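You operate a simulated robot arm through the tools that you are given. There is no shell and no other tool. Be economical: measure what you need, move in short steps, check, and stop when the job is done.

The job below is to be done with a simulated two-armed robot. You get a single attempt, and the scene is never put back.

TASK
Put the green brush in the sea pan. Put the flour sifter on the yellow tabletop. Pick up the baking butter brush with one hand, pass it to the other hand and put it on the fridge top. Do these in any order.

It is judged by the outcome, as a careful person would: the job done as asked, and still so three seconds after it is handed in. It fails if anything else is knocked over, pushed out of place, dropped, spilled or broken.

THE ROBOT
Two 7-joint arms with two-finger grippers on one trunk, on a base that drives. Base frame: it is fixed to the floor where the robot stands at the start and does not move with it; the origin is under the middle of the robot, x ahead of it, y to its left, z up; the surface under the hand at the start is at about z = 850. Units: mm, degrees, N and s.
The left shoulder is at the start at [24, 215, 1156], the right one opposite. With the tool pointing down near the work surface each hand reaches from about 200 to 760 mm from the robot's upright axis, wherever it stands, measured 20 degrees to its own side. Places, roughly: baking butter brush [-3250, -4750, 1000]; fridge top [-3200, -6300, 900]; sea pan [-1500, -2250, 1000]; yellow tabletop [700, -600, 800]. Payload 2.2 kg a hand.
The tool frame of a hand sits at the grasp point between the pads (the TCP): z along the fingers, y along the line on which they close. The tips reach 19 mm beyond it. Largest opening 116 mm; the body of the gripper starts 70 mm behind the TCP.
Orientation is that of the tool frame in the base frame, as a unit quaternion [w, x, y, z]. With the fingers straight down and closing along the base's y, the tool's x points along the base's -x, its y along +y and its z along -z.

THE INTERFACE
- The arms move only by the tool play_rows. It takes "left_moves", "right_moves" or both (then of equal length, played together; a hand with none holds still); each is a list of rows, each a list of 7 numbers: the shift along the base's x, y, z in mm, then the turn, a rotation vector about the base's x, y, z in degrees, then the opening in per cent of the stroke, from 0 (shut) to 100 (fully open). In form: [[x, y, z, wx, wy, wz, hand], ...]. A call has 1 to 12 rows; each row is the pose to reach, as a shift and turn from the pose commanded when the call began. Rows are played at 5 a second. More than 50 mm and 8.6 degrees between two rows, or a gripper value outside its range, and nothing of the call is played. Where a pose cannot be reached the arm comes as near as it can. A force on the tool above 40 N (or 10 N above the force at the start of the call, whichever is more), or a blocked arm, ends the call early, and 0.2 s more pass. Each finger halts on what it meets, pressing with about 40 N; the grip force reading is that of the motor and also rises with nothing between the fingers. The clock runs only during rows and for 0.2 s after the last one: add rows that repeat a pose to give the fingers time. It gives the time, the measured TCP pose, the force on the tool (base axes), the opening and the grip force at its end, in the units of the frame above (readings bear some noise), with the torque about the TCP (base axes, N m) and any sound that the robot's microphone picked up, and new pictures: "views" is both (left out), scene, wrist or none (wrist: the cameras of the hands that moved).
- Cameras (640 x 400 px; columns grow to the right, rows downward): "scene" is now at [135, 9.6, 1322.5]; the picture's right is [0.05, -1.00, -0.00], its down [-0.63, -0.03, -0.77] and it looks along [0.77, 0.04, -0.63] (base axes); focal length 231 px, centre (320, 200). "left" rides on the left gripper at [69, 15, -97] in its tool frame; the picture's right is [-0.21, 0.98, 0.00], its down [-0.76, -0.17, -0.63] and it looks along [-0.62, -0.14, 0.77] (tool axes); focal length 251 px, centre (320, 200). "right" rides on the right gripper at [69, -15, -97] in its tool frame; the picture's right is [0.21, 0.98, 0.00], its down [-0.76, 0.17, -0.63] and it looks along [-0.62, 0.14, 0.78] (tool axes); focal length 251 px, centre (320, 200). There is no depth. A picture from a camera that has moved, and an enlarged one, comes with that camera's place and axes in the base frame and with its lens. The place of the scene camera against the robot may be out by one fixed shift of up to 12 mm in any direction.
- slide_trunk(by): slides the trunk up (or, below 0, down) by that many mm; the arms and the scene camera ride with it, the base frame stays. It gives what a move gives, with no picture.
- drive_base(legs): drives the robot by 1 to 6 legs, each [ahead, left, turn to the left] in mm, mm and degrees, along the robot's own axes; the way and the turn of a leg run together, so that a leg with both is an arc; at most 1500 mm and 180 degrees a leg. The arms and the cameras ride along, it lands a little off, and it stops where it bumps. It gives what a move gives, and a new picture of the scene camera.
- turn_head(pan, tilt): turns the head with the scene camera to pan (to the left, within 80 degrees either way) and tilt (down, from -29 to 69), counted from straight ahead of the robot. It gives what a move gives, and a new picture of the scene camera.
- enlarge(camera, box): a new picture of the part [left, top, right, bottom] of that camera's present view, enlarged. No time passes.
- hand_in(): hands the job in; it is judged then, once.

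Work in short steps. Places have to be worked out from the pictures, the camera data and where the tool is seen: move nearer, look again, correct. Check each grasp and each placing, and mend what went wrong. You have 165 turns and 260 pictures in all, those below and enlarged ones among them. Open the grippers and draw the arms clear of the work before you hand the job in, unless the task says otherwise; then end with one line.

The tools are called after ">>>" by a JSON object that holds its "name" and its "arguments". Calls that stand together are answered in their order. play_rows: Moves the arms, as the interface text tells. Its arguments: {"type":"object","properties":{"left_moves":{"type":"array"},"right_moves":{"type":"array"},"views":{"type":"string","enum":["both","scene","wrist","none"]}},"required":[]} The other tools are called the same way: slide_trunk (by) slides the trunk up or down; drive_base (legs) drives the base; turn_head (pan, tilt) turns the head that bears the scene camera; enlarge (camera, box) takes an enlarged picture of a part of a camera's view; hand_in () hands the job in.

At the start:

```text
time: 0.0
left_position: [543.5, 235.1, 1150.0]
left_orientation: [-0.001, 0.0, 1.0, 0.0]
left_wrist_force: [-0.3, -0.1, 0.0]
left_ft_torque: [0.01, 0.01, -0.02]
left_grip_width: 115.9
left_gripper_force: 0.0
right_position: [476.2, -266.9, 1150.8]
right_orientation: [0.0, 0.0, 1.0, 0.0]
right_wrist_force: [0.4, 0.5, 0.2]
right_ft_torque: [0.0, -0.01, 0.0]
right_grip_width: 115.9
right_gripper_force: 0.0
trunk travel left (down, up): [-300.0, 190.0]
robot x, y, heading: [2.0, -0.4, 0.1]
head pan, tilt: [2.8, 39.1]
```

scene: 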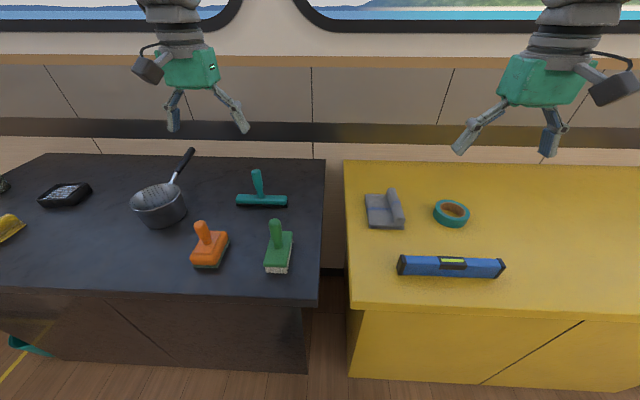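
right: 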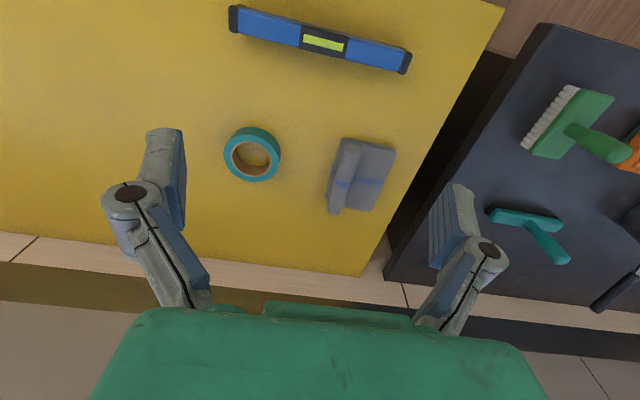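
left: 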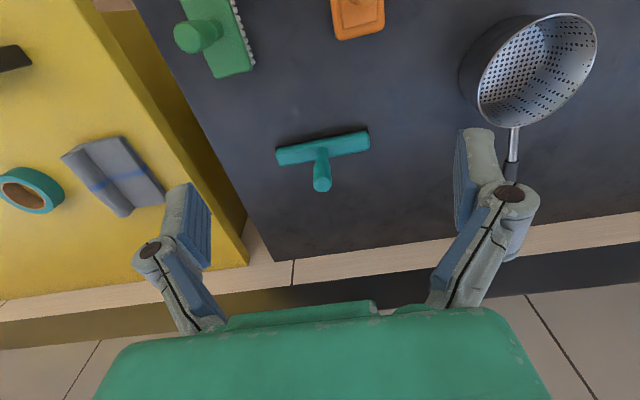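

I'll start with the flour sifter (probably the perforated pan on the dark table) and take a close look first.

>>> {"name": "enlarge", "arguments": {"camera": "scene", "box": [0, 130, 320, 330]}}

>>> {"name": "enlarge", "arguments": {"camera": "left", "box": [400, 0, 640, 250]}}

```text
2.00 times, centred on (160, 230) of scene
camera zoom: at [135.0, 9.6, 1322.5], right [0.05, -1.0, 0.0], down [-0.63, -0.03, -0.77], along [0.77, 0.04, -0.63], focal length 462 px, centre (640, 140)
```

zoom: 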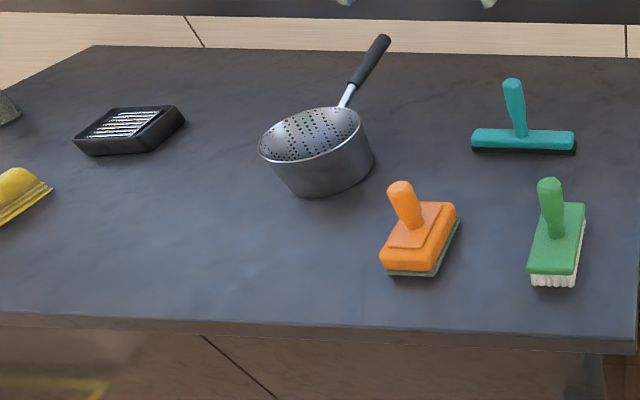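

```text
1.60 times, centred on (520, 125) of left
camera zoom: at [473.8, 248.7, 1247.3], right [0.21, 0.98, 0.0], down [0.76, -0.17, 0.63], along [0.62, -0.14, -0.78], focal length 402 px, centre (0, 320)
```

zoom: 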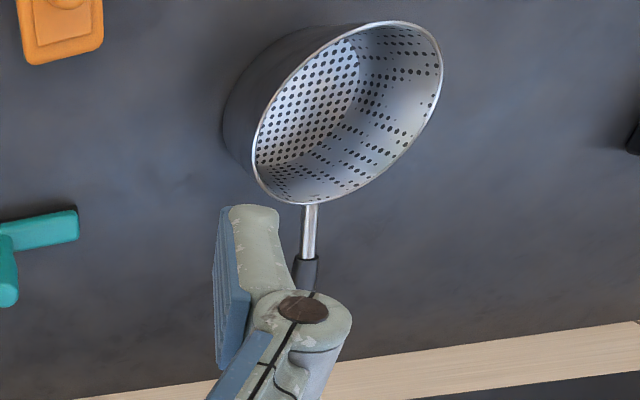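

The sifter bowl is at about [592, 476], rim near z 935. I'll grip its rim wall on the right side, so I first drive left a bit to bring it into comfortable reach.

>>> {"name": "drive_base", "arguments": {"legs": [[0, 200, 0]]}}

>>> {"name": "play_rows", "arguments": {"left_moves": [[15, -20, -30, 0, 0, 0, 100], [30, -20, -80, 0, 0, 0, 100]], "views": "wrist"}}

```text
time: 1.6
left_position: [540.9, 437.7, 1152.1]
left_orientation: [0.001, -0.002, 1.0, 0.001]
left_wrist_force: [-0.1, -0.1, -0.4]
left_ft_torque: [-0.05, -0.01, 0.0]
left_grip_width: 115.8
left_gripper_force: 0.1
right_position: [473.8, -66.2, 1151.7]
right_orientation: [0.001, -0.001, 1.0, 0.001]
right_wrist_force: [0.2, -0.7, 0.0]
right_ft_torque: [-0.03, 0.0, 0.01]
right_grip_width: 116.0
right_gripper_force: 0.0
trunk travel left (down, up): [-300.0, 190.0]
robot x, y, heading: [-3.2, 204.5, 0.3]
head pan, tilt: [2.8, 39.1]
camera scene: at [135.0, 206.5, 1322.5], right [0.05, -1.0, -0.01], down [-0.63, -0.03, -0.77], along [0.77, 0.04, -0.63], focal length 231 px, centre (320, 200)
```

scene: 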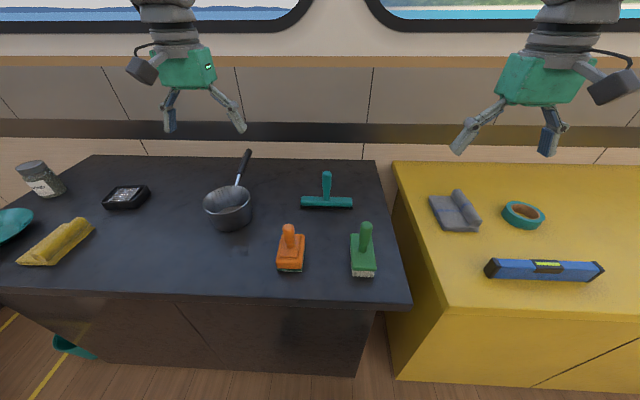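

```text
refused: row 2 steps farther than a row can; nothing moved
```

The second call was refused for a step over 50 mm. I'll move with smaller steps toward above the right rim.

>>> {"name": "play_rows", "arguments": {"left_moves": [[20, -15, -30, 0, 0, 0, 100], [40, -30, -70, 0, 0, 0, 100], [45, -35, -100, 0, 0, 0, 100], [45, -35, -100, 0, 0, 0, 60]]}}

```text
time: 2.6
left_position: [580.2, 417.5, 1051.2]
left_orientation: [0.002, -0.002, 1.0, -0.006]
left_wrist_force: [0.4, 1.2, 0.1]
left_ft_torque: [-0.06, -0.01, -0.01]
left_grip_width: 69.5
left_gripper_force: 0.0
right_position: [469.4, -50.5, 1157.0]
right_orientation: [0.003, -0.003, 1.0, -0.007]
right_wrist_force: [-0.5, -1.0, -0.4]
right_ft_torque: [-0.06, 0.0, 0.02]
right_grip_width: 116.0
right_gripper_force: 0.1
trunk travel left (down, up): [-300.0, 190.0]
robot x, y, heading: [-1.8, 206.3, 0.1]
head pan, tilt: [2.8, 39.1]
camera scene: at [134.8, 220.2, 1322.5], right [0.05, -1.0, 0.0], down [-0.63, -0.04, -0.77], along [0.77, 0.04, -0.63], focal length 231 px, centre (320, 200)
camera left: at [509.3, 433.3, 1147.3], right [0.21, 0.98, -0.01], down [0.75, -0.16, 0.64], along [0.62, -0.14, -0.77], focal length 251 px, centre (320, 200)
```

scene: 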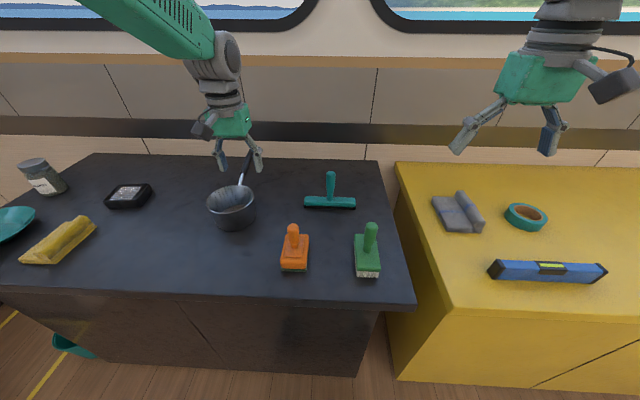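
left: 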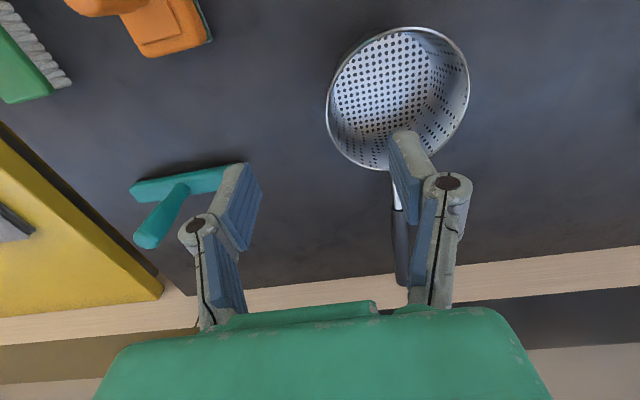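

Rim centre at about [586, 480, 935], diameter about 116, so the right wall is at y≈423. I align over it and lower to just above the rim.

>>> {"name": "play_rows", "arguments": {"left_moves": [[3, 5, -40, 0, 0, 0, 55], [3, 5, -80, 0, 0, 0, 55], [3, 5, -80, 0, 0, 0, 55]]}}

```text
time: 3.4
left_position: [583.8, 417.6, 971.3]
left_orientation: [0.003, -0.001, 1.0, -0.003]
left_wrist_force: [0.1, 0.6, -0.2]
left_ft_torque: [-0.05, -0.02, 0.01]
left_grip_width: 63.8
left_gripper_force: 0.1
right_position: [469.0, -57.1, 1155.3]
right_orientation: [0.003, -0.001, 1.0, -0.004]
right_wrist_force: [-0.1, -0.6, 0.2]
right_ft_torque: [-0.02, -0.01, 0.0]
right_grip_width: 116.0
right_gripper_force: 0.0
trunk travel left (down, up): [-300.0, 190.0]
robot x, y, heading: [-3.6, 201.9, 0.4]
head pan, tilt: [2.8, 39.1]
camera scene: at [134.4, 212.3, 1322.6], right [0.05, -1.0, 0.0], down [-0.63, -0.03, -0.77], along [0.77, 0.04, -0.63], focal length 231 px, centre (320, 200)
camera left: at [513.4, 432.4, 1068.6], right [0.21, 0.98, -0.01], down [0.75, -0.16, 0.64], along [0.62, -0.14, -0.77], focal length 251 px, centre (320, 200)
```

scene: 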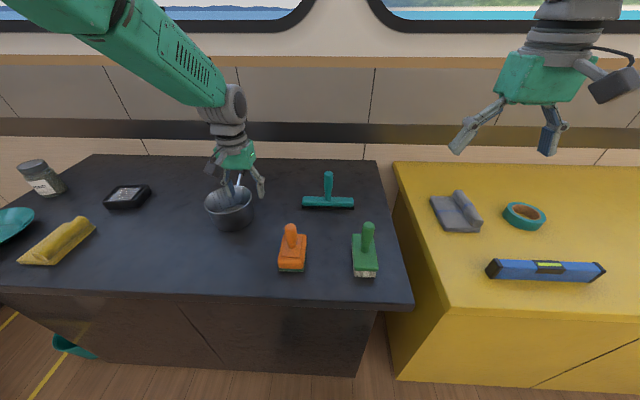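
left: 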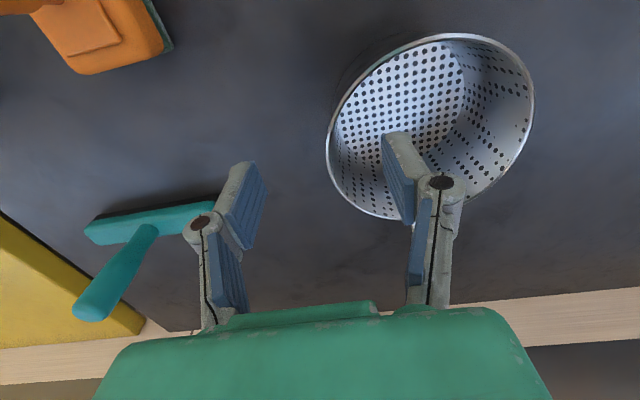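

The fingers straddle the right rim wall well. I descend 50 mm and close on the wall.

>>> {"name": "play_rows", "arguments": {"left_moves": [[0, 2, -25, 0, 0, 0, 55], [0, 3, -50, 0, 0, 0, 55], [0, 3, -50, 0, 0, 0, 40], [0, 3, -50, 0, 0, 0, 20], [0, 3, -50, 0, 0, 0, 0], [0, 3, -50, 0, 0, 0, 0], [0, 3, -50, 0, 0, 0, 0]]}}

```text
time: 5.0
left_position: [584.6, 412.2, 923.0]
left_orientation: [0.002, 0.0, 1.0, 0.0]
left_wrist_force: [-0.3, -0.4, 0.0]
left_ft_torque: [-0.06, 0.12, -0.01]
left_grip_width: 5.9
left_gripper_force: 32.8
right_position: [471.1, -65.8, 1153.3]
right_orientation: [0.001, 0.0, 1.0, 0.0]
right_wrist_force: [0.2, 0.2, -0.4]
right_ft_torque: [0.01, 0.02, 0.01]
right_grip_width: 115.9
right_gripper_force: 0.2
trunk travel left (down, up): [-300.0, 190.0]
robot x, y, heading: [1.5, 201.9, 0.2]
head pan, tilt: [2.8, 39.1]
camera scene: at [135.8, 206.2, 1322.4], right [0.05, -1.0, 0.0], down [-0.63, -0.03, -0.77], along [0.77, 0.04, -0.63], focal length 231 px, centre (320, 200)
camera left: at [514.0, 426.1, 1019.0], right [0.21, 0.98, 0.0], down [0.75, -0.17, 0.64], along [0.62, -0.14, -0.77], focal length 251 px, centre (320, 200)
```

scene: 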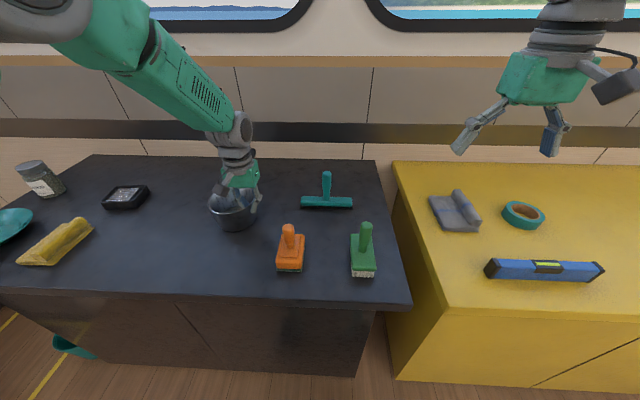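
left: 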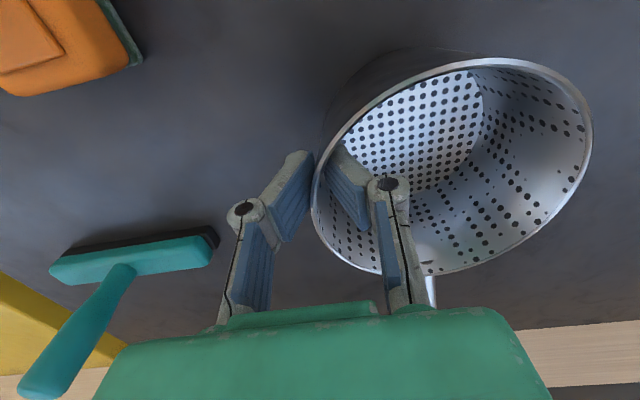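

It closed to 5.9 mm with grip force, so the wall is held. I lift gradually and check.

>>> {"name": "play_rows", "arguments": {"left_moves": [[0, 0, 15, 0, 0, 0, 0], [0, 0, 40, 0, 0, 0, 0], [0, 0, 80, 0, 0, 0, 0], [0, 0, 110, 0, 0, 0, 0], [0, 0, 110, 0, 0, 0, 0]]}}

```text
time: 6.2
left_position: [586.8, 418.9, 1029.7]
left_orientation: [0.002, -0.001, 1.0, -0.003]
left_wrist_force: [0.2, 0.0, -1.2]
left_ft_torque: [-0.12, 0.11, -0.04]
left_grip_width: 6.0
left_gripper_force: 33.0
right_position: [470.6, -57.5, 1153.6]
right_orientation: [0.001, -0.001, 1.0, -0.003]
right_wrist_force: [-0.5, 0.2, 0.7]
right_ft_torque: [-0.03, 0.01, 0.02]
right_grip_width: 115.7
right_gripper_force: 0.0
trunk travel left (down, up): [-300.0, 190.0]
robot x, y, heading: [0.1, 205.5, 0.1]
head pan, tilt: [2.8, 39.1]
camera scene: at [136.0, 215.8, 1322.3], right [0.05, -1.0, 0.0], down [-0.63, -0.03, -0.77], along [0.77, 0.04, -0.63], focal length 231 px, centre (320, 200)
camera left: at [516.0, 433.7, 1127.4], right [0.21, 0.98, -0.01], down [0.76, -0.16, 0.64], along [0.62, -0.14, -0.77], focal length 251 px, centre (320, 200)
```

scene: 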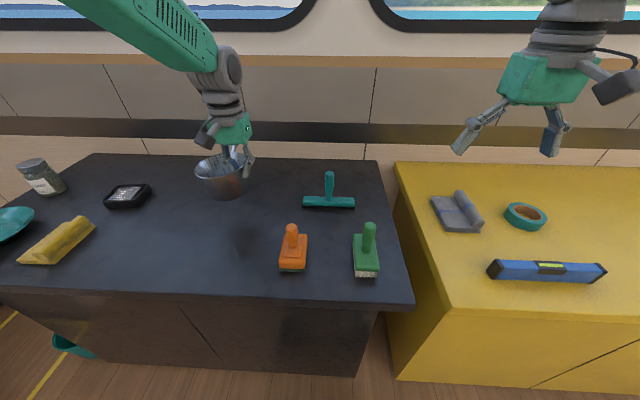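
left: 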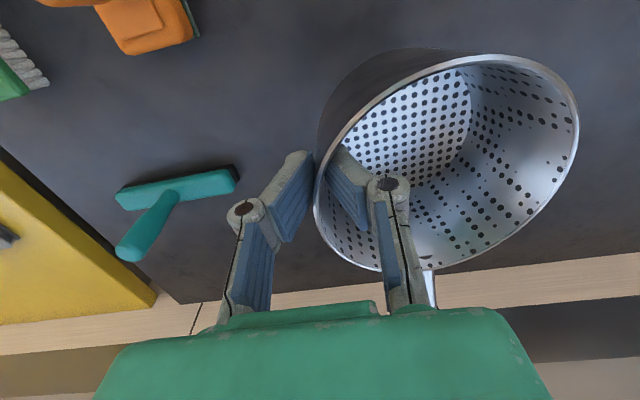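

The sifter is held upright with a small load. I raise it further and drive right 1000 mm to bring it over free space on the yellow table.

>>> {"name": "play_rows", "arguments": {"left_moves": [[0, 0, 40, 0, 0, 0, 0], [0, 0, 80, 0, 0, 0, 0]], "views": "none"}}

>>> {"name": "drive_base", "arguments": {"legs": [[0, -1000, 0]]}}

```text
time: 6.8
left_position: [583.4, 415.9, 1112.4]
left_orientation: [0.002, -0.001, 1.0, -0.001]
left_wrist_force: [0.1, -0.1, -2.0]
left_ft_torque: [-0.07, 0.07, -0.01]
left_grip_width: 6.0
left_gripper_force: 33.4
right_position: [469.2, -62.2, 1154.0]
right_orientation: [0.003, 0.0, 1.0, -0.001]
right_wrist_force: [0.2, -0.5, -0.9]
right_ft_torque: [0.03, 0.01, -0.02]
right_grip_width: 115.9
right_gripper_force: 0.0
trunk travel left (down, up): [-300.0, 190.0]
robot x, y, heading: [-1.0, 201.1, 0.1]
head pan, tilt: [2.8, 39.1]
```

```text
time: 11.9
left_position: [584.7, -560.7, 1111.0]
left_orientation: [0.001, -0.001, 1.0, -0.002]
left_wrist_force: [0.0, 0.1, -2.4]
left_ft_torque: [-0.08, 0.05, -0.03]
left_grip_width: 6.3
left_gripper_force: 32.8
right_position: [472.0, -1037.7, 1154.4]
right_orientation: [0.001, 0.001, 1.0, -0.002]
right_wrist_force: [0.0, -0.2, 0.6]
right_ft_torque: [0.01, 0.0, -0.01]
right_grip_width: 116.0
right_gripper_force: 0.1
trunk travel left (down, up): [-300.0, 190.0]
robot x, y, heading: [0.6, -774.4, -0.2]
head pan, tilt: [2.8, 39.1]
camera scene: at [136.5, -763.1, 1322.4], right [0.05, -1.0, 0.0], down [-0.63, -0.03, -0.77], along [0.77, 0.04, -0.63], focal length 231 px, centre (320, 200)
```

scene: 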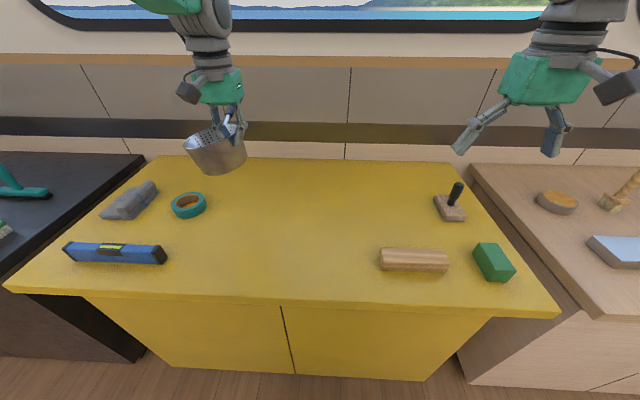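

The free centre of the yellow table lies just right of the sifter. I shift the hand right by 80 mm and lower, stopping a bit above the surface to check.

>>> {"name": "play_rows", "arguments": {"left_moves": [[0, -40, 0, 0, 0, 0, 0], [0, -80, 0, 0, 0, 0, 0], [0, -80, -40, 0, 0, 0, 0], [0, -80, -80, 0, 0, 0, 0], [0, -80, -120, 0, 0, 0, 0], [0, -80, -160, 0, 0, 0, 0], [0, -80, -160, 0, 0, 0, 0]]}}

```text
time: 13.5
left_position: [581.0, -641.7, 953.9]
left_orientation: [0.004, -0.001, 1.0, -0.001]
left_wrist_force: [-0.3, 0.2, -1.5]
left_ft_torque: [-0.11, 0.05, -0.03]
left_grip_width: 6.1
left_gripper_force: 32.7
right_position: [467.1, -1040.5, 1155.3]
right_orientation: [0.005, 0.0, 1.0, -0.001]
right_wrist_force: [0.8, -0.6, -0.7]
right_ft_torque: [-0.01, -0.04, 0.0]
right_grip_width: 116.1
right_gripper_force: 0.0
trunk travel left (down, up): [-300.0, 190.0]
robot x, y, heading: [-0.1, -777.0, -0.0]
head pan, tilt: [2.8, 39.1]
camera scene: at [136.0, -766.2, 1322.5], right [0.05, -1.0, 0.0], down [-0.63, -0.03, -0.77], along [0.77, 0.04, -0.63], focal length 231 px, centre (320, 200)
camera left: at [510.0, -627.9, 1049.7], right [0.21, 0.98, 0.0], down [0.75, -0.16, 0.64], along [0.62, -0.14, -0.77], focal length 251 px, centre (320, 200)
```

scene: 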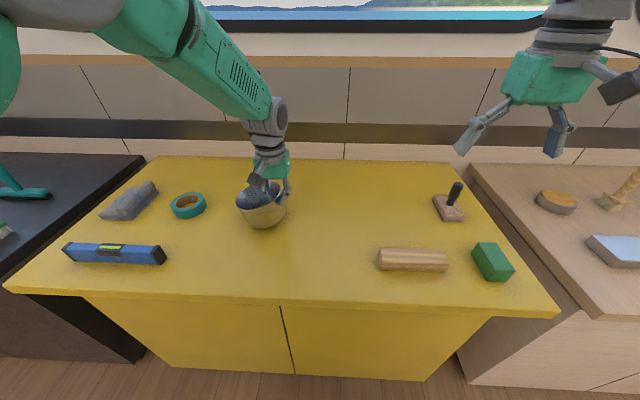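
left: 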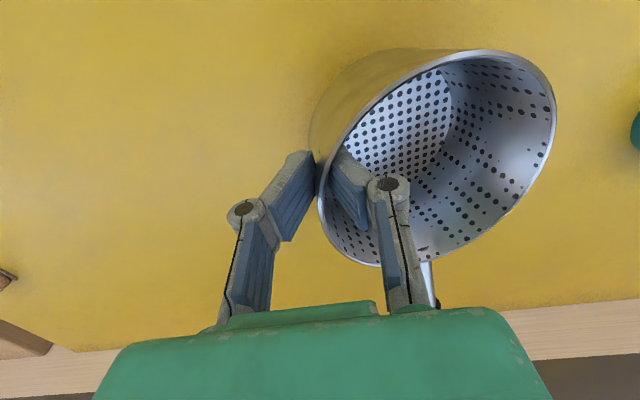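

The sifter hangs with its handle slightly drooped, so it should level itself on contact. I lower the rest in small steps, watching the force.

>>> {"name": "play_rows", "arguments": {"left_moves": [[0, 0, -10, 0, 0, 0, 0], [0, 0, -18, 0, 0, 0, 0], [0, 0, -24, 0, 0, 0, 0], [0, 0, -29, 0, 0, 0, 0], [0, 0, -29, 0, 0, 0, 0]]}}

```text
time: 14.7
left_position: [582.2, -642.6, 923.9]
left_orientation: [0.004, -0.001, 1.0, -0.001]
left_wrist_force: [0.3, 0.1, -0.7]
left_ft_torque: [-0.01, 0.07, -0.02]
left_grip_width: 5.9
left_gripper_force: 33.2
right_position: [468.7, -1042.0, 1155.2]
right_orientation: [0.003, 0.0, 1.0, -0.001]
right_wrist_force: [0.5, 0.7, 0.7]
right_ft_torque: [0.01, 0.01, 0.01]
right_grip_width: 115.9
right_gripper_force: 0.0
trunk travel left (down, up): [-300.0, 190.0]
robot x, y, heading: [0.7, -777.3, 0.2]
head pan, tilt: [2.8, 39.1]
camera scene: at [136.5, -766.2, 1322.4], right [0.05, -1.0, 0.0], down [-0.63, -0.03, -0.77], along [0.77, 0.04, -0.63], focal length 231 px, centre (320, 200)
camera left: at [511.1, -628.8, 1021.6], right [0.21, 0.98, 0.0], down [0.75, -0.16, 0.64], along [0.62, -0.14, -0.77], focal length 251 px, centre (320, 200)
```

scene: 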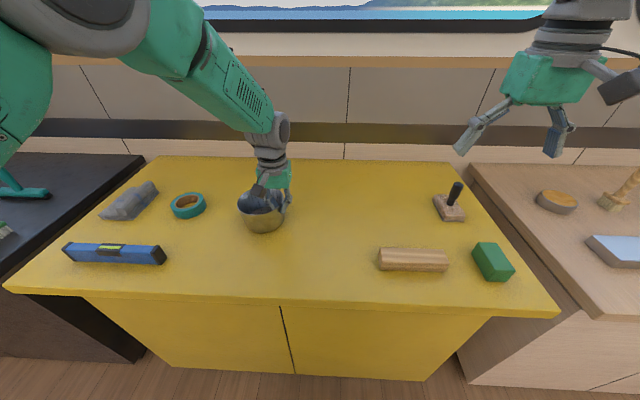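
left: 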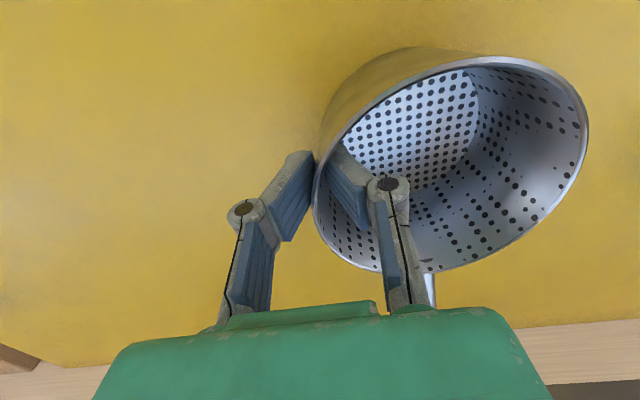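

It has touched and levelled out. I go 3 mm lower, open, and lift away.

>>> {"name": "play_rows", "arguments": {"left_moves": [[0, 0, -3, 0, 0, 0, 0], [0, 0, -3, 0, 0, 0, 0], [0, 0, -3, 0, 0, 0, 20], [0, 0, -3, 0, 0, 0, 45], [0, 0, -3, 0, 0, 0, 55], [0, 0, 40, 0, 0, 0, 55], [0, 0, 90, 0, 0, 0, 55], [0, 0, 130, 0, 0, 0, 55], [0, 0, 170, 0, 0, 0, 80]]}}

```text
time: 16.7
left_position: [579.4, -642.4, 1096.4]
left_orientation: [0.004, 0.0, 1.0, 0.0]
left_wrist_force: [-1.1, 1.2, 0.0]
left_ft_torque: [0.02, -0.02, -0.03]
left_grip_width: 93.0
left_gripper_force: 0.0
right_position: [466.1, -1040.7, 1156.2]
right_orientation: [0.004, 0.0, 1.0, 0.0]
right_wrist_force: [0.3, 0.2, 0.0]
right_ft_torque: [0.01, -0.01, 0.01]
right_grip_width: 116.1
right_gripper_force: 0.0
trunk travel left (down, up): [-300.0, 190.0]
robot x, y, heading: [-0.2, -776.2, -0.0]
head pan, tilt: [2.8, 39.1]
camera scene: at [134.7, -766.1, 1322.6], right [0.05, -1.0, 0.0], down [-0.63, -0.03, -0.77], along [0.77, 0.04, -0.63], focal length 231 px, centre (320, 200)
camera left: at [509.4, -628.6, 1192.0], right [0.21, 0.98, 0.0], down [0.75, -0.16, 0.64], along [0.62, -0.14, -0.77], focal length 251 px, centre (320, 200)
```

scene: 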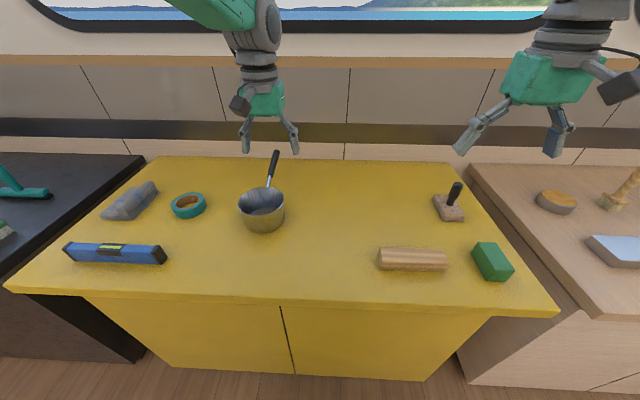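
left: 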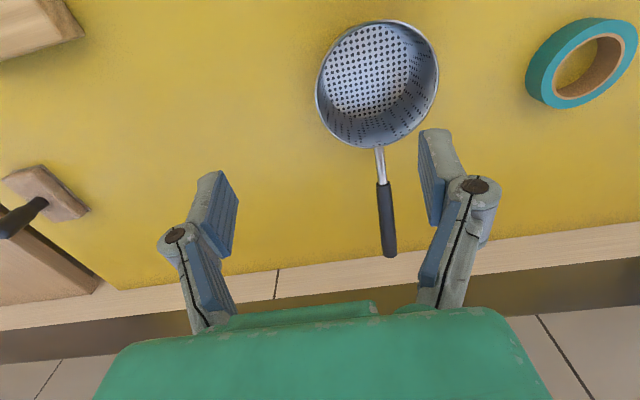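

The sifter stands upright on the yellow table. Now I drive back left to bring the green brush under the left hand.

>>> {"name": "drive_base", "arguments": {"legs": [[0, 680, 0]]}}

```text
time: 20.4
left_position: [582.8, 18.4, 1095.1]
left_orientation: [0.003, 0.003, 1.0, 0.003]
left_wrist_force: [1.1, -0.6, 0.4]
left_ft_torque: [0.05, 0.03, 0.01]
left_grip_width: 92.8
left_gripper_force: 0.0
right_position: [467.0, -377.0, 1153.3]
right_orientation: [0.004, 0.003, 1.0, 0.003]
right_wrist_force: [0.0, -0.8, -0.4]
right_ft_torque: [0.04, -0.04, -0.01]
right_grip_width: 116.0
right_gripper_force: 0.1
trunk travel left (down, up): [-300.0, 190.0]
robot x, y, heading: [0.9, -105.2, -0.2]
head pan, tilt: [2.8, 39.1]
camera scene: at [137.2, -101.3, 1322.4], right [0.05, -1.0, -0.01], down [-0.63, -0.02, -0.77], along [0.77, 0.04, -0.63], focal length 231 px, centre (320, 200)
```

scene: 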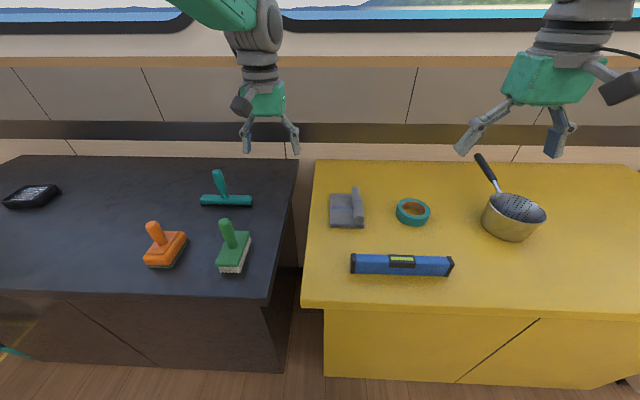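

Brush is around [495, 140]. I move the left hand above it for a wrist view.

>>> {"name": "play_rows", "arguments": {"left_moves": [[-30, 30, 0, 0, 0, 0, 80], [-50, 65, 0, 0, 0, 0, 80], [-70, 95, 0, 0, 0, 0, 80], [-80, 115, 0, 0, 0, 0, 80], [-80, 115, 0, 0, 0, 0, 80]]}}

>>> {"name": "enlarge", "arguments": {"camera": "scene", "box": [140, 180, 300, 280]}}

```text
time: 21.6
left_position: [500.8, 141.0, 1096.5]
left_orientation: [0.004, 0.003, 1.0, 0.001]
left_wrist_force: [-0.1, -0.7, -0.1]
left_ft_torque: [-0.02, -0.01, 0.01]
left_grip_width: 92.8
left_gripper_force: 0.1
right_position: [465.7, -370.5, 1156.3]
right_orientation: [0.004, 0.002, 1.0, 0.0]
right_wrist_force: [0.8, -0.4, -0.1]
right_ft_torque: [0.01, -0.01, 0.02]
right_grip_width: 116.0
right_gripper_force: 0.0
trunk travel left (down, up): [-300.0, 190.0]
robot x, y, heading: [-2.2, -97.8, -0.3]
head pan, tilt: [2.8, 39.1]
camera scene: at [137.3, -95.3, 1322.4], right [0.05, -1.0, 0.0], down [-0.63, -0.03, -0.77], along [0.77, 0.04, -0.63], focal length 231 px, centre (320, 200)
camera left: at [429.0, 156.1, 1192.7], right [0.22, 0.98, 0.0], down [0.75, -0.17, 0.64], along [0.62, -0.14, -0.77], focal length 251 px, centre (320, 200)
```

scene: 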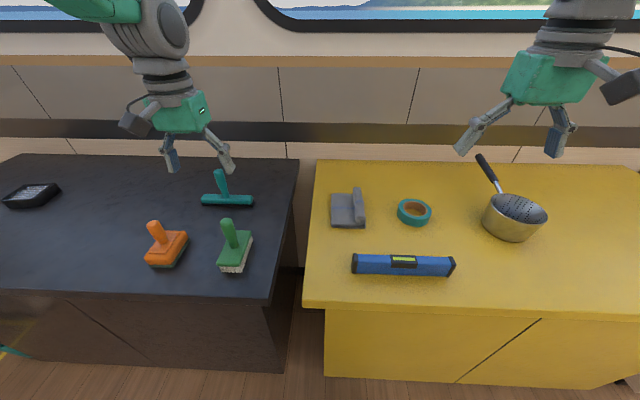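
left: 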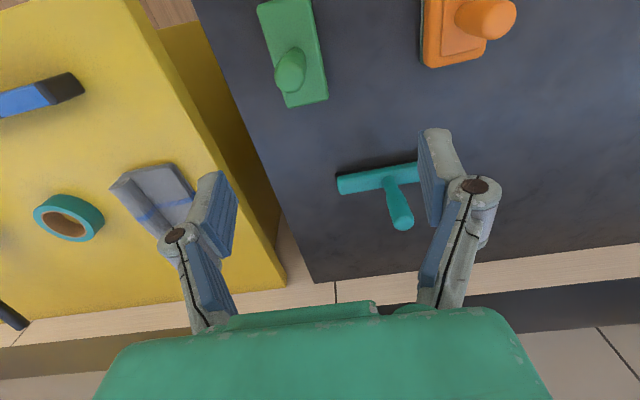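

```text
4.00 times, centred on (220, 230) of scene
camera zoom: at [137.3, -95.3, 1322.4], right [0.05, -1.0, 0.0], down [-0.63, -0.03, -0.77], along [0.77, 0.04, -0.63], focal length 924 px, centre (720, 80)
```

zoom: 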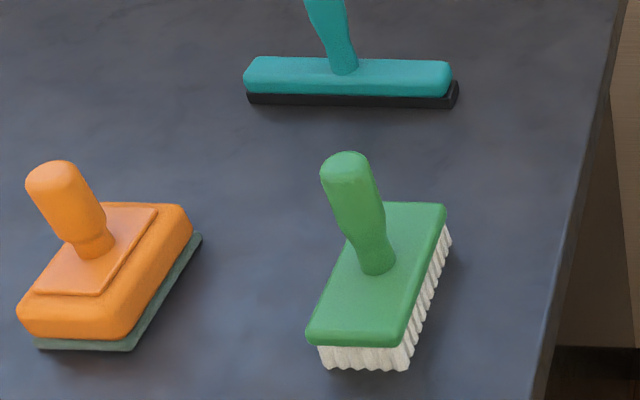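

Triangulation puts the upright handle at about [476, 122], z 890–970. I align and lower to just above it.

>>> {"name": "play_rows", "arguments": {"left_moves": [[-24, -19, 0, 0, 0, 0, 70], [-24, -19, -45, 0, 0, 0, 70], [-24, -19, -85, 0, 0, 0, 70], [-24, -19, -85, 0, 0, 0, 70]]}}

```text
time: 22.6
left_position: [473.3, 127.3, 1011.9]
left_orientation: [0.006, 0.002, 1.0, -0.003]
left_wrist_force: [1.0, 0.4, 0.3]
left_ft_torque: [-0.02, -0.01, 0.01]
left_grip_width: 81.4
left_gripper_force: 0.1
right_position: [463.6, -365.9, 1157.5]
right_orientation: [0.006, 0.002, 1.0, -0.002]
right_wrist_force: [-0.7, -0.1, 0.4]
right_ft_torque: [-0.02, -0.02, 0.02]
right_grip_width: 116.3
right_gripper_force: 0.0
trunk travel left (down, up): [-300.0, 190.0]
robot x, y, heading: [1.4, -102.7, -0.2]
head pan, tilt: [2.8, 39.1]
camera scene: at [134.8, -88.7, 1322.8], right [0.05, -1.0, 0.0], down [-0.63, -0.03, -0.77], along [0.77, 0.03, -0.63], focal length 231 px, centre (320, 200)
camera left: at [402.3, 141.3, 1108.0], right [0.22, 0.98, 0.0], down [0.75, -0.17, 0.64], along [0.63, -0.14, -0.77], focal length 251 px, centre (320, 200)
```

scene: 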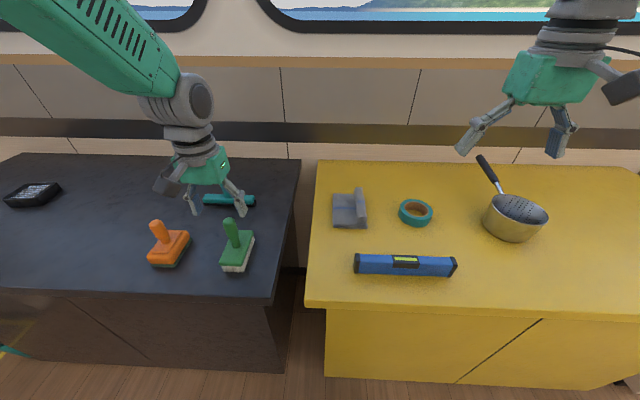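
left: 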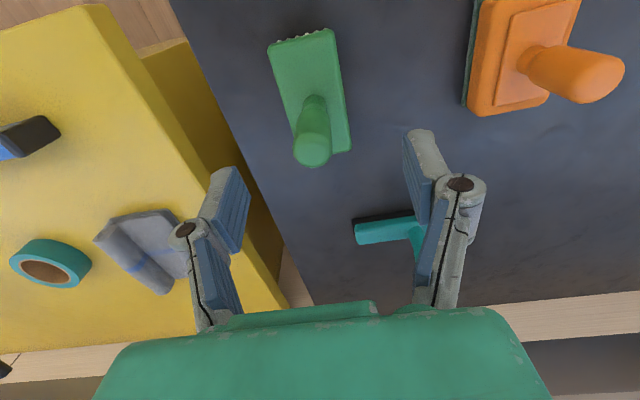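

Handle confirmed at about [475, 120]. I shift 6 mm right, descend to z≈940 and grip.

>>> {"name": "play_rows", "arguments": {"left_moves": [[2, -6, -35, 0, 0, 0, 70], [2, -6, -72, 0, 0, 0, 70], [2, -6, -72, 0, 0, 0, 40], [2, -6, -72, 0, 0, 0, 10], [2, -6, -72, 0, 0, 0, 0], [2, -6, -72, 0, 0, 0, 0]]}}

```text
time: 24.0
left_position: [477.9, 116.1, 939.7]
left_orientation: [0.005, 0.002, 1.0, 0.0]
left_wrist_force: [-0.9, 1.1, 1.8]
left_ft_torque: [0.04, -0.18, 0.04]
left_grip_width: 24.2
left_gripper_force: 39.8
right_position: [464.1, -372.8, 1155.5]
right_orientation: [0.005, 0.003, 1.0, 0.0]
right_wrist_force: [-0.7, -0.7, -0.1]
right_ft_torque: [-0.02, 0.03, 0.0]
right_grip_width: 116.0
right_gripper_force: 0.0
trunk travel left (down, up): [-300.0, 190.0]
robot x, y, heading: [0.2, -101.8, -0.3]
head pan, tilt: [2.8, 39.1]
camera scene: at [136.6, -94.1, 1322.5], right [0.05, -1.0, 0.0], down [-0.63, -0.03, -0.77], along [0.77, 0.04, -0.63], focal length 231 px, centre (320, 200)
camera left: at [406.2, 131.0, 1035.9], right [0.22, 0.98, 0.0], down [0.75, -0.17, 0.64], along [0.62, -0.14, -0.77], focal length 251 px, centre (320, 200)
```

scene: 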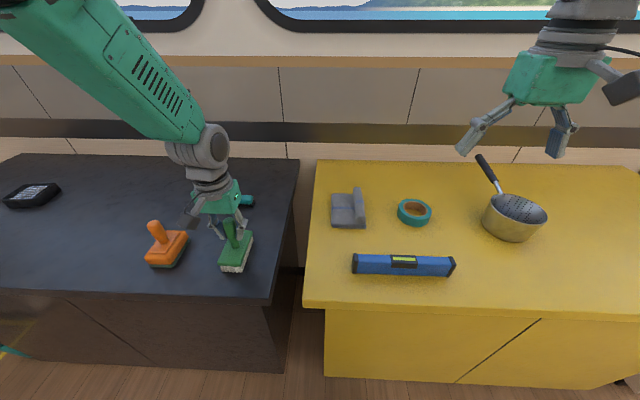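
left: 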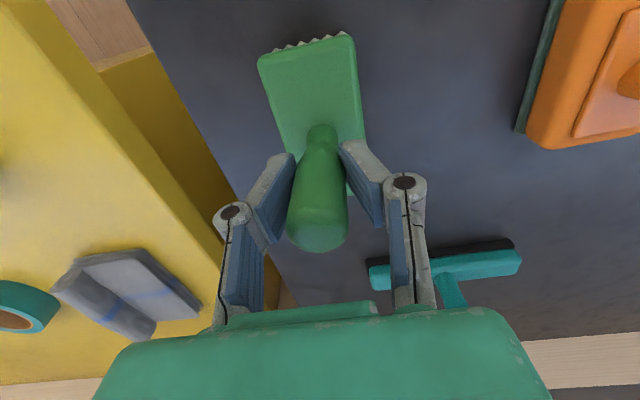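

The handle is gripped (24 mm). I lift it and draw it in over the robot side, then look around.

>>> {"name": "play_rows", "arguments": {"left_moves": [[0, 0, 40, 0, 0, 0, 0], [0, 0, 85, 0, 0, 0, 0], [0, 0, 130, 0, 0, 0, 0], [0, 0, 175, 0, 0, 0, 0], [-40, 20, 190, 0, 0, 0, 0], [-80, 40, 200, 0, 0, 0, 0], [-80, 40, 200, 0, 0, 0, 0]]}}

>>> {"name": "drive_base", "arguments": {"legs": [[-400, 0, 0], [0, 0, -120]]}}

>>> {"name": "turn_head", "arguments": {"pan": 0, "tilt": 20}}

```text
time: 25.6
left_position: [399.1, 162.1, 1138.3]
left_orientation: [0.004, 0.002, 1.0, -0.003]
left_wrist_force: [0.6, 0.7, -1.7]
left_ft_torque: [-0.05, 0.0, -0.04]
left_grip_width: 24.1
left_gripper_force: 40.7
right_position: [465.4, -362.3, 1156.8]
right_orientation: [0.004, 0.002, 1.0, -0.003]
right_wrist_force: [-0.4, 0.2, 0.5]
right_ft_torque: [0.0, 0.05, -0.03]
right_grip_width: 115.9
right_gripper_force: 0.0
trunk travel left (down, up): [-300.0, 190.0]
robot x, y, heading: [-0.0, -96.7, -0.2]
head pan, tilt: [2.8, 39.1]
camera scene: at [137.7, -84.2, 1322.3], right [0.05, -1.0, 0.01], down [-0.63, -0.03, -0.77], along [0.77, 0.03, -0.63], focal length 231 px, centre (320, 200)
camera left: at [328.7, 178.9, 1235.5], right [0.22, 0.98, 0.0], down [0.75, -0.17, 0.64], along [0.62, -0.14, -0.77], focal length 251 px, centre (320, 200)
```

scene: 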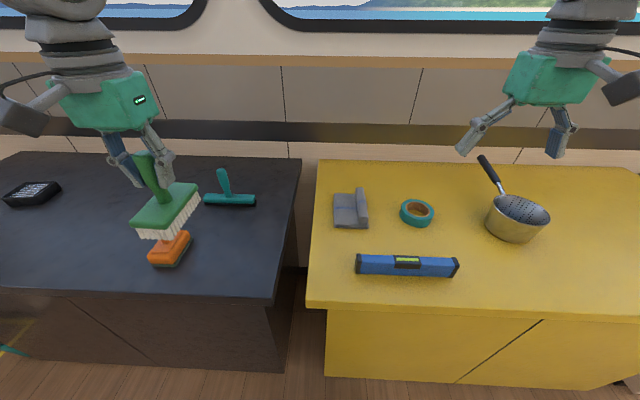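
left: 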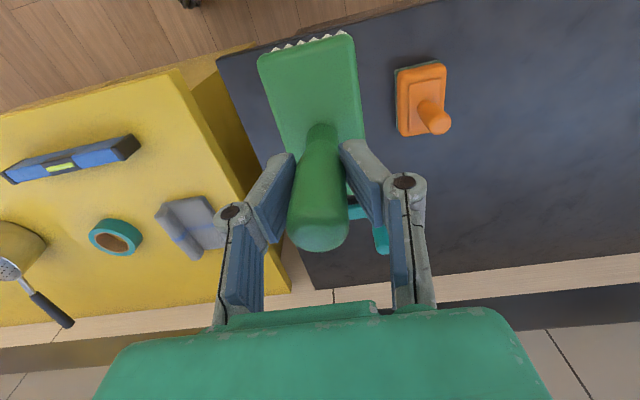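

```text
time: 33.1
left_position: [-367.5, -574.2, 1140.6]
left_orientation: [0.002, 0.867, 0.498, -0.004]
left_wrist_force: [0.0, 0.2, -0.7]
left_ft_torque: [0.0, -0.02, 0.01]
left_grip_width: 24.1
left_gripper_force: 39.6
right_position: [-857.3, -366.2, 1155.8]
right_orientation: [0.002, 0.868, 0.497, -0.004]
right_wrist_force: [0.0, 0.7, -0.5]
right_ft_torque: [0.0, 0.0, 0.02]
right_grip_width: 116.1
right_gripper_force: 0.0
trunk travel left (down, up): [-300.0, 190.0]
robot x, y, heading: [-394.7, -98.7, -120.0]
head pan, tilt: [2.8, 39.1]
camera scene: at [-448.0, -207.3, 1322.6], right [-0.89, 0.46, 0.0], down [0.29, 0.56, -0.77], along [-0.36, -0.69, -0.63], focal length 231 px, centre (320, 200)
```

scene: 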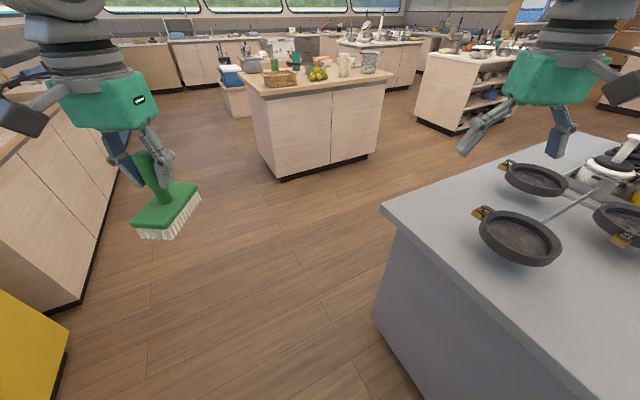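

```text
time: 33.9
left_position: [-366.3, -570.7, 1141.8]
left_orientation: [0.002, 0.868, 0.497, -0.005]
left_wrist_force: [-0.4, -0.6, -1.7]
left_ft_torque: [-0.03, 0.0, 0.02]
left_grip_width: 24.1
left_gripper_force: 39.4
right_position: [-854.2, -362.8, 1158.1]
right_orientation: [0.002, 0.868, 0.497, -0.005]
right_wrist_force: [0.5, -0.1, -0.7]
right_ft_torque: [0.01, 0.01, 0.02]
right_grip_width: 115.8
right_gripper_force: 0.0
trunk travel left (down, up): [-300.0, 190.0]
robot x, y, heading: [-394.7, -99.9, -120.2]
head pan, tilt: [0.0, 20.0]
camera scene: at [-454.6, -212.1, 1352.6], right [-0.86, 0.5, 0.0], down [0.17, 0.3, -0.94], along [-0.47, -0.81, -0.35], focal length 231 px, centre (320, 200)
```

scene: 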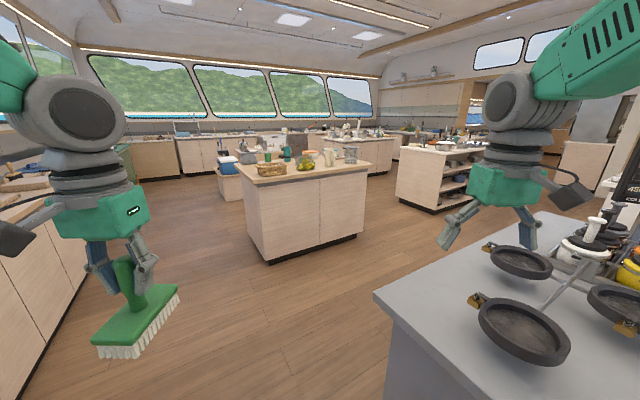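

The expected sea pan location projects onto the small island ahead. I enlarge that part.

>>> {"name": "enlarge", "arguments": {"camera": "scene", "box": [220, 120, 400, 230]}}

>>> {"name": "enlarge", "arguments": {"camera": "scene", "box": [380, 110, 540, 220]}}

```text
3.56 times, centred on (310, 175) of scene
camera zoom: at [-454.6, -212.1, 1352.6], right [-0.86, 0.5, 0.0], down [0.17, 0.3, -0.94], along [-0.47, -0.81, -0.35], focal length 821 px, centre (356, 289)
```

zoom: 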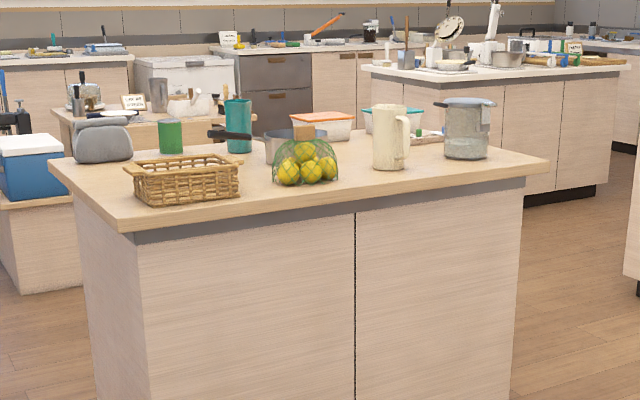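

```text
3.64 times, centred on (460, 165) of scene
camera zoom: at [-454.6, -212.1, 1352.6], right [-0.86, 0.5, 0.0], down [0.17, 0.3, -0.94], along [-0.47, -0.81, -0.35], focal length 840 px, centre (-189, 327)
```

zoom: 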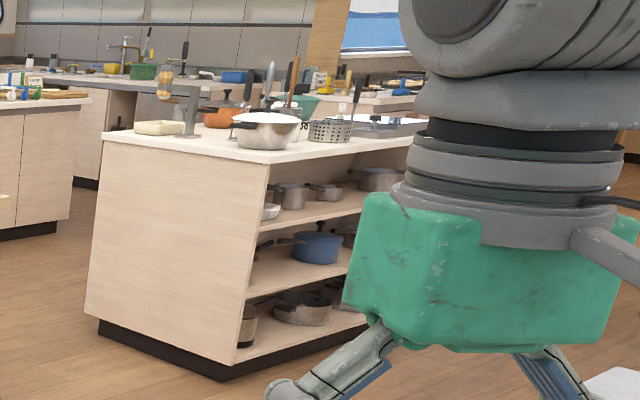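

The only pan on this island (dark handle, behind the fruit) at about [-1430, -2230] matches the given place. I'll go into the corridor facing the island, then strafe in front of it.

>>> {"name": "drive_base", "arguments": {"legs": [[0, 0, 30], [930, 0, 0], [0, -1050, 0]]}}

```text
time: 45.2
left_position: [-1183.8, -1407.8, 1140.8]
left_orientation: [0.003, 0.706, 0.708, -0.006]
left_wrist_force: [0.3, -0.1, -1.6]
left_ft_torque: [0.05, 0.02, 0.01]
left_grip_width: 24.3
left_gripper_force: 40.4
right_position: [-1709.6, -1477.0, 1158.9]
right_orientation: [0.003, 0.706, 0.708, -0.005]
right_wrist_force: [-0.4, 0.0, 0.0]
right_ft_torque: [-0.02, 0.05, -0.02]
right_grip_width: 115.9
right_gripper_force: 0.1
trunk travel left (down, up): [-300.0, 190.0]
robot x, y, heading: [-1451.1, -1016.2, -89.9]
head pan, tilt: [0.0, 20.0]
camera scene: at [-1439.3, -1145.5, 1352.6], right [-1.0, 0.0, 0.0], down [0.0, 0.34, -0.94], along [0.0, -0.94, -0.34], focal length 231 px, centre (320, 200)
```

scene: 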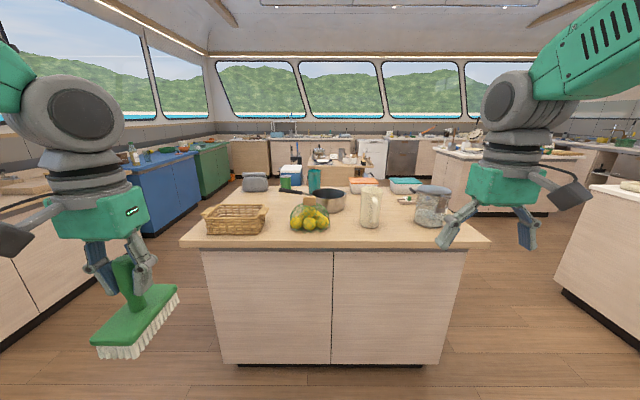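

The pan is at about [-1475, -2300]; the island's front edge is around y≈-1950. I drive 350 mm forward and tilt the head down for a better look.

>>> {"name": "drive_base", "arguments": {"legs": [[350, 0, 0]]}}

>>> {"name": "turn_head", "arguments": {"pan": 0, "tilt": 38}}

```text
time: 47.5
left_position: [-1188.5, -1756.8, 1143.0]
left_orientation: [0.005, 0.706, 0.708, -0.005]
left_wrist_force: [-0.2, -0.1, -1.1]
left_ft_torque: [0.03, 0.01, 0.0]
left_grip_width: 24.0
left_gripper_force: 39.8
right_position: [-1714.4, -1826.1, 1158.0]
right_orientation: [0.005, 0.707, 0.707, -0.006]
right_wrist_force: [0.5, 0.1, -1.2]
right_ft_torque: [0.0, -0.01, -0.01]
right_grip_width: 116.0
right_gripper_force: 0.1
trunk travel left (down, up): [-300.0, 190.0]
robot x, y, heading: [-1449.4, -1367.7, -89.8]
head pan, tilt: [0.0, 20.0]
camera scene: at [-1444.2, -1496.4, 1352.7], right [-1.0, 0.0, 0.0], down [0.0, 0.34, -0.94], along [0.0, -0.94, -0.34], focal length 231 px, centre (320, 200)
```

scene: 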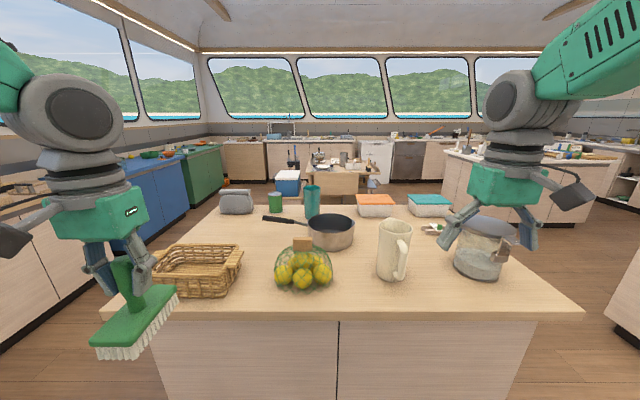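

```text
time: 48.3
left_position: [-1185.8, -1754.6, 1143.1]
left_orientation: [0.005, 0.706, 0.708, -0.007]
left_wrist_force: [-0.1, 0.1, -1.5]
left_ft_torque: [-0.01, 0.0, 0.01]
left_grip_width: 24.0
left_gripper_force: 39.7
right_position: [-1712.6, -1825.0, 1159.6]
right_orientation: [0.005, 0.706, 0.708, -0.006]
right_wrist_force: [1.0, -0.4, -0.1]
right_ft_torque: [-0.02, -0.02, -0.01]
right_grip_width: 116.0
right_gripper_force: 0.1
trunk travel left (down, up): [-300.0, 190.0]
robot x, y, heading: [-1447.9, -1367.8, -89.7]
head pan, tilt: [0.0, 38.0]
camera scene: at [-1441.4, -1490.0, 1324.3], right [-1.0, 0.0, 0.0], down [0.0, 0.62, -0.79], along [0.0, -0.79, -0.62], focal length 231 px, centre (320, 200)
```

scene: 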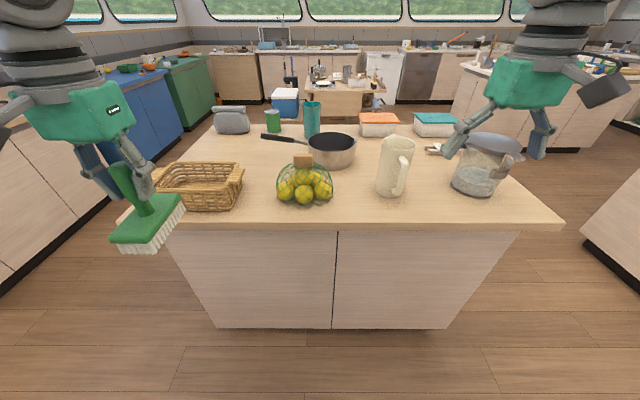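

The edge is near y≈-1985 and the pan centre near y≈-2390. I drive 230 mm further (same clearance as at the start tables) and look down to judge the base clearance.

>>> {"name": "drive_base", "arguments": {"legs": [[230, 0, 0]]}}

>>> {"name": "turn_head", "arguments": {"pan": 0, "tilt": 65}}

```text
time: 50.0
left_position: [-1185.6, -1984.2, 1143.0]
left_orientation: [0.003, 0.707, 0.707, -0.007]
left_wrist_force: [0.3, -0.2, -0.8]
left_ft_torque: [-0.01, 0.04, 0.0]
left_grip_width: 24.2
left_gripper_force: 39.7
right_position: [-1712.2, -2053.7, 1158.8]
right_orientation: [0.005, 0.708, 0.707, -0.007]
right_wrist_force: [0.3, -0.6, -0.7]
right_ft_torque: [0.04, -0.02, 0.02]
right_grip_width: 116.3
right_gripper_force: 0.2
trunk travel left (down, up): [-300.0, 190.0]
robot x, y, heading: [-1446.1, -1594.0, -89.8]
head pan, tilt: [0.0, 38.0]
camera scene: at [-1440.7, -1718.4, 1324.3], right [-1.0, 0.0, 0.0], down [0.0, 0.62, -0.79], along [0.0, -0.79, -0.62], focal length 231 px, centre (320, 200)
```

scene: 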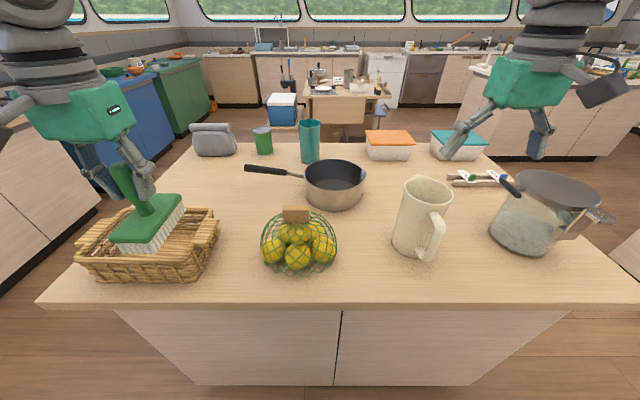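

```text
time: 51.0
left_position: [-1185.2, -1981.5, 1143.1]
left_orientation: [0.006, 0.706, 0.708, -0.006]
left_wrist_force: [-0.6, 0.0, -1.1]
left_ft_torque: [-0.03, -0.01, -0.02]
left_grip_width: 23.8
left_gripper_force: 39.8
right_position: [-1710.9, -2051.5, 1160.4]
right_orientation: [0.005, 0.707, 0.707, -0.007]
right_wrist_force: [0.6, 1.1, 1.3]
right_ft_torque: [0.01, 0.0, -0.02]
right_grip_width: 116.2
right_gripper_force: 0.0
trunk travel left (down, up): [-300.0, 190.0]
robot x, y, heading: [-1448.8, -1594.9, -89.9]
head pan, tilt: [0.0, 65.0]
camera scene: at [-1440.8, -1692.6, 1289.1], right [-1.0, 0.0, 0.0], down [0.0, 0.91, -0.42], along [0.0, -0.42, -0.91], focal length 231 px, centre (320, 200)
```

scene: 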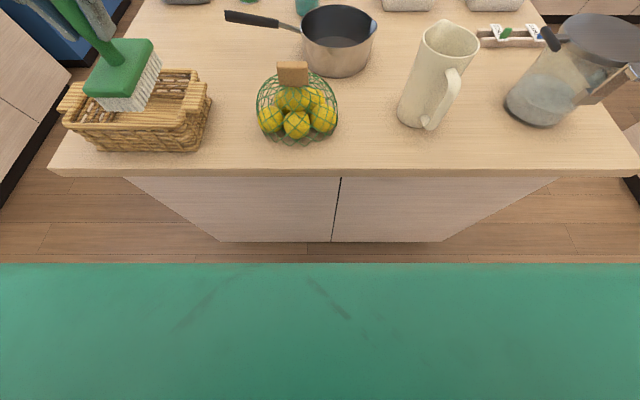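

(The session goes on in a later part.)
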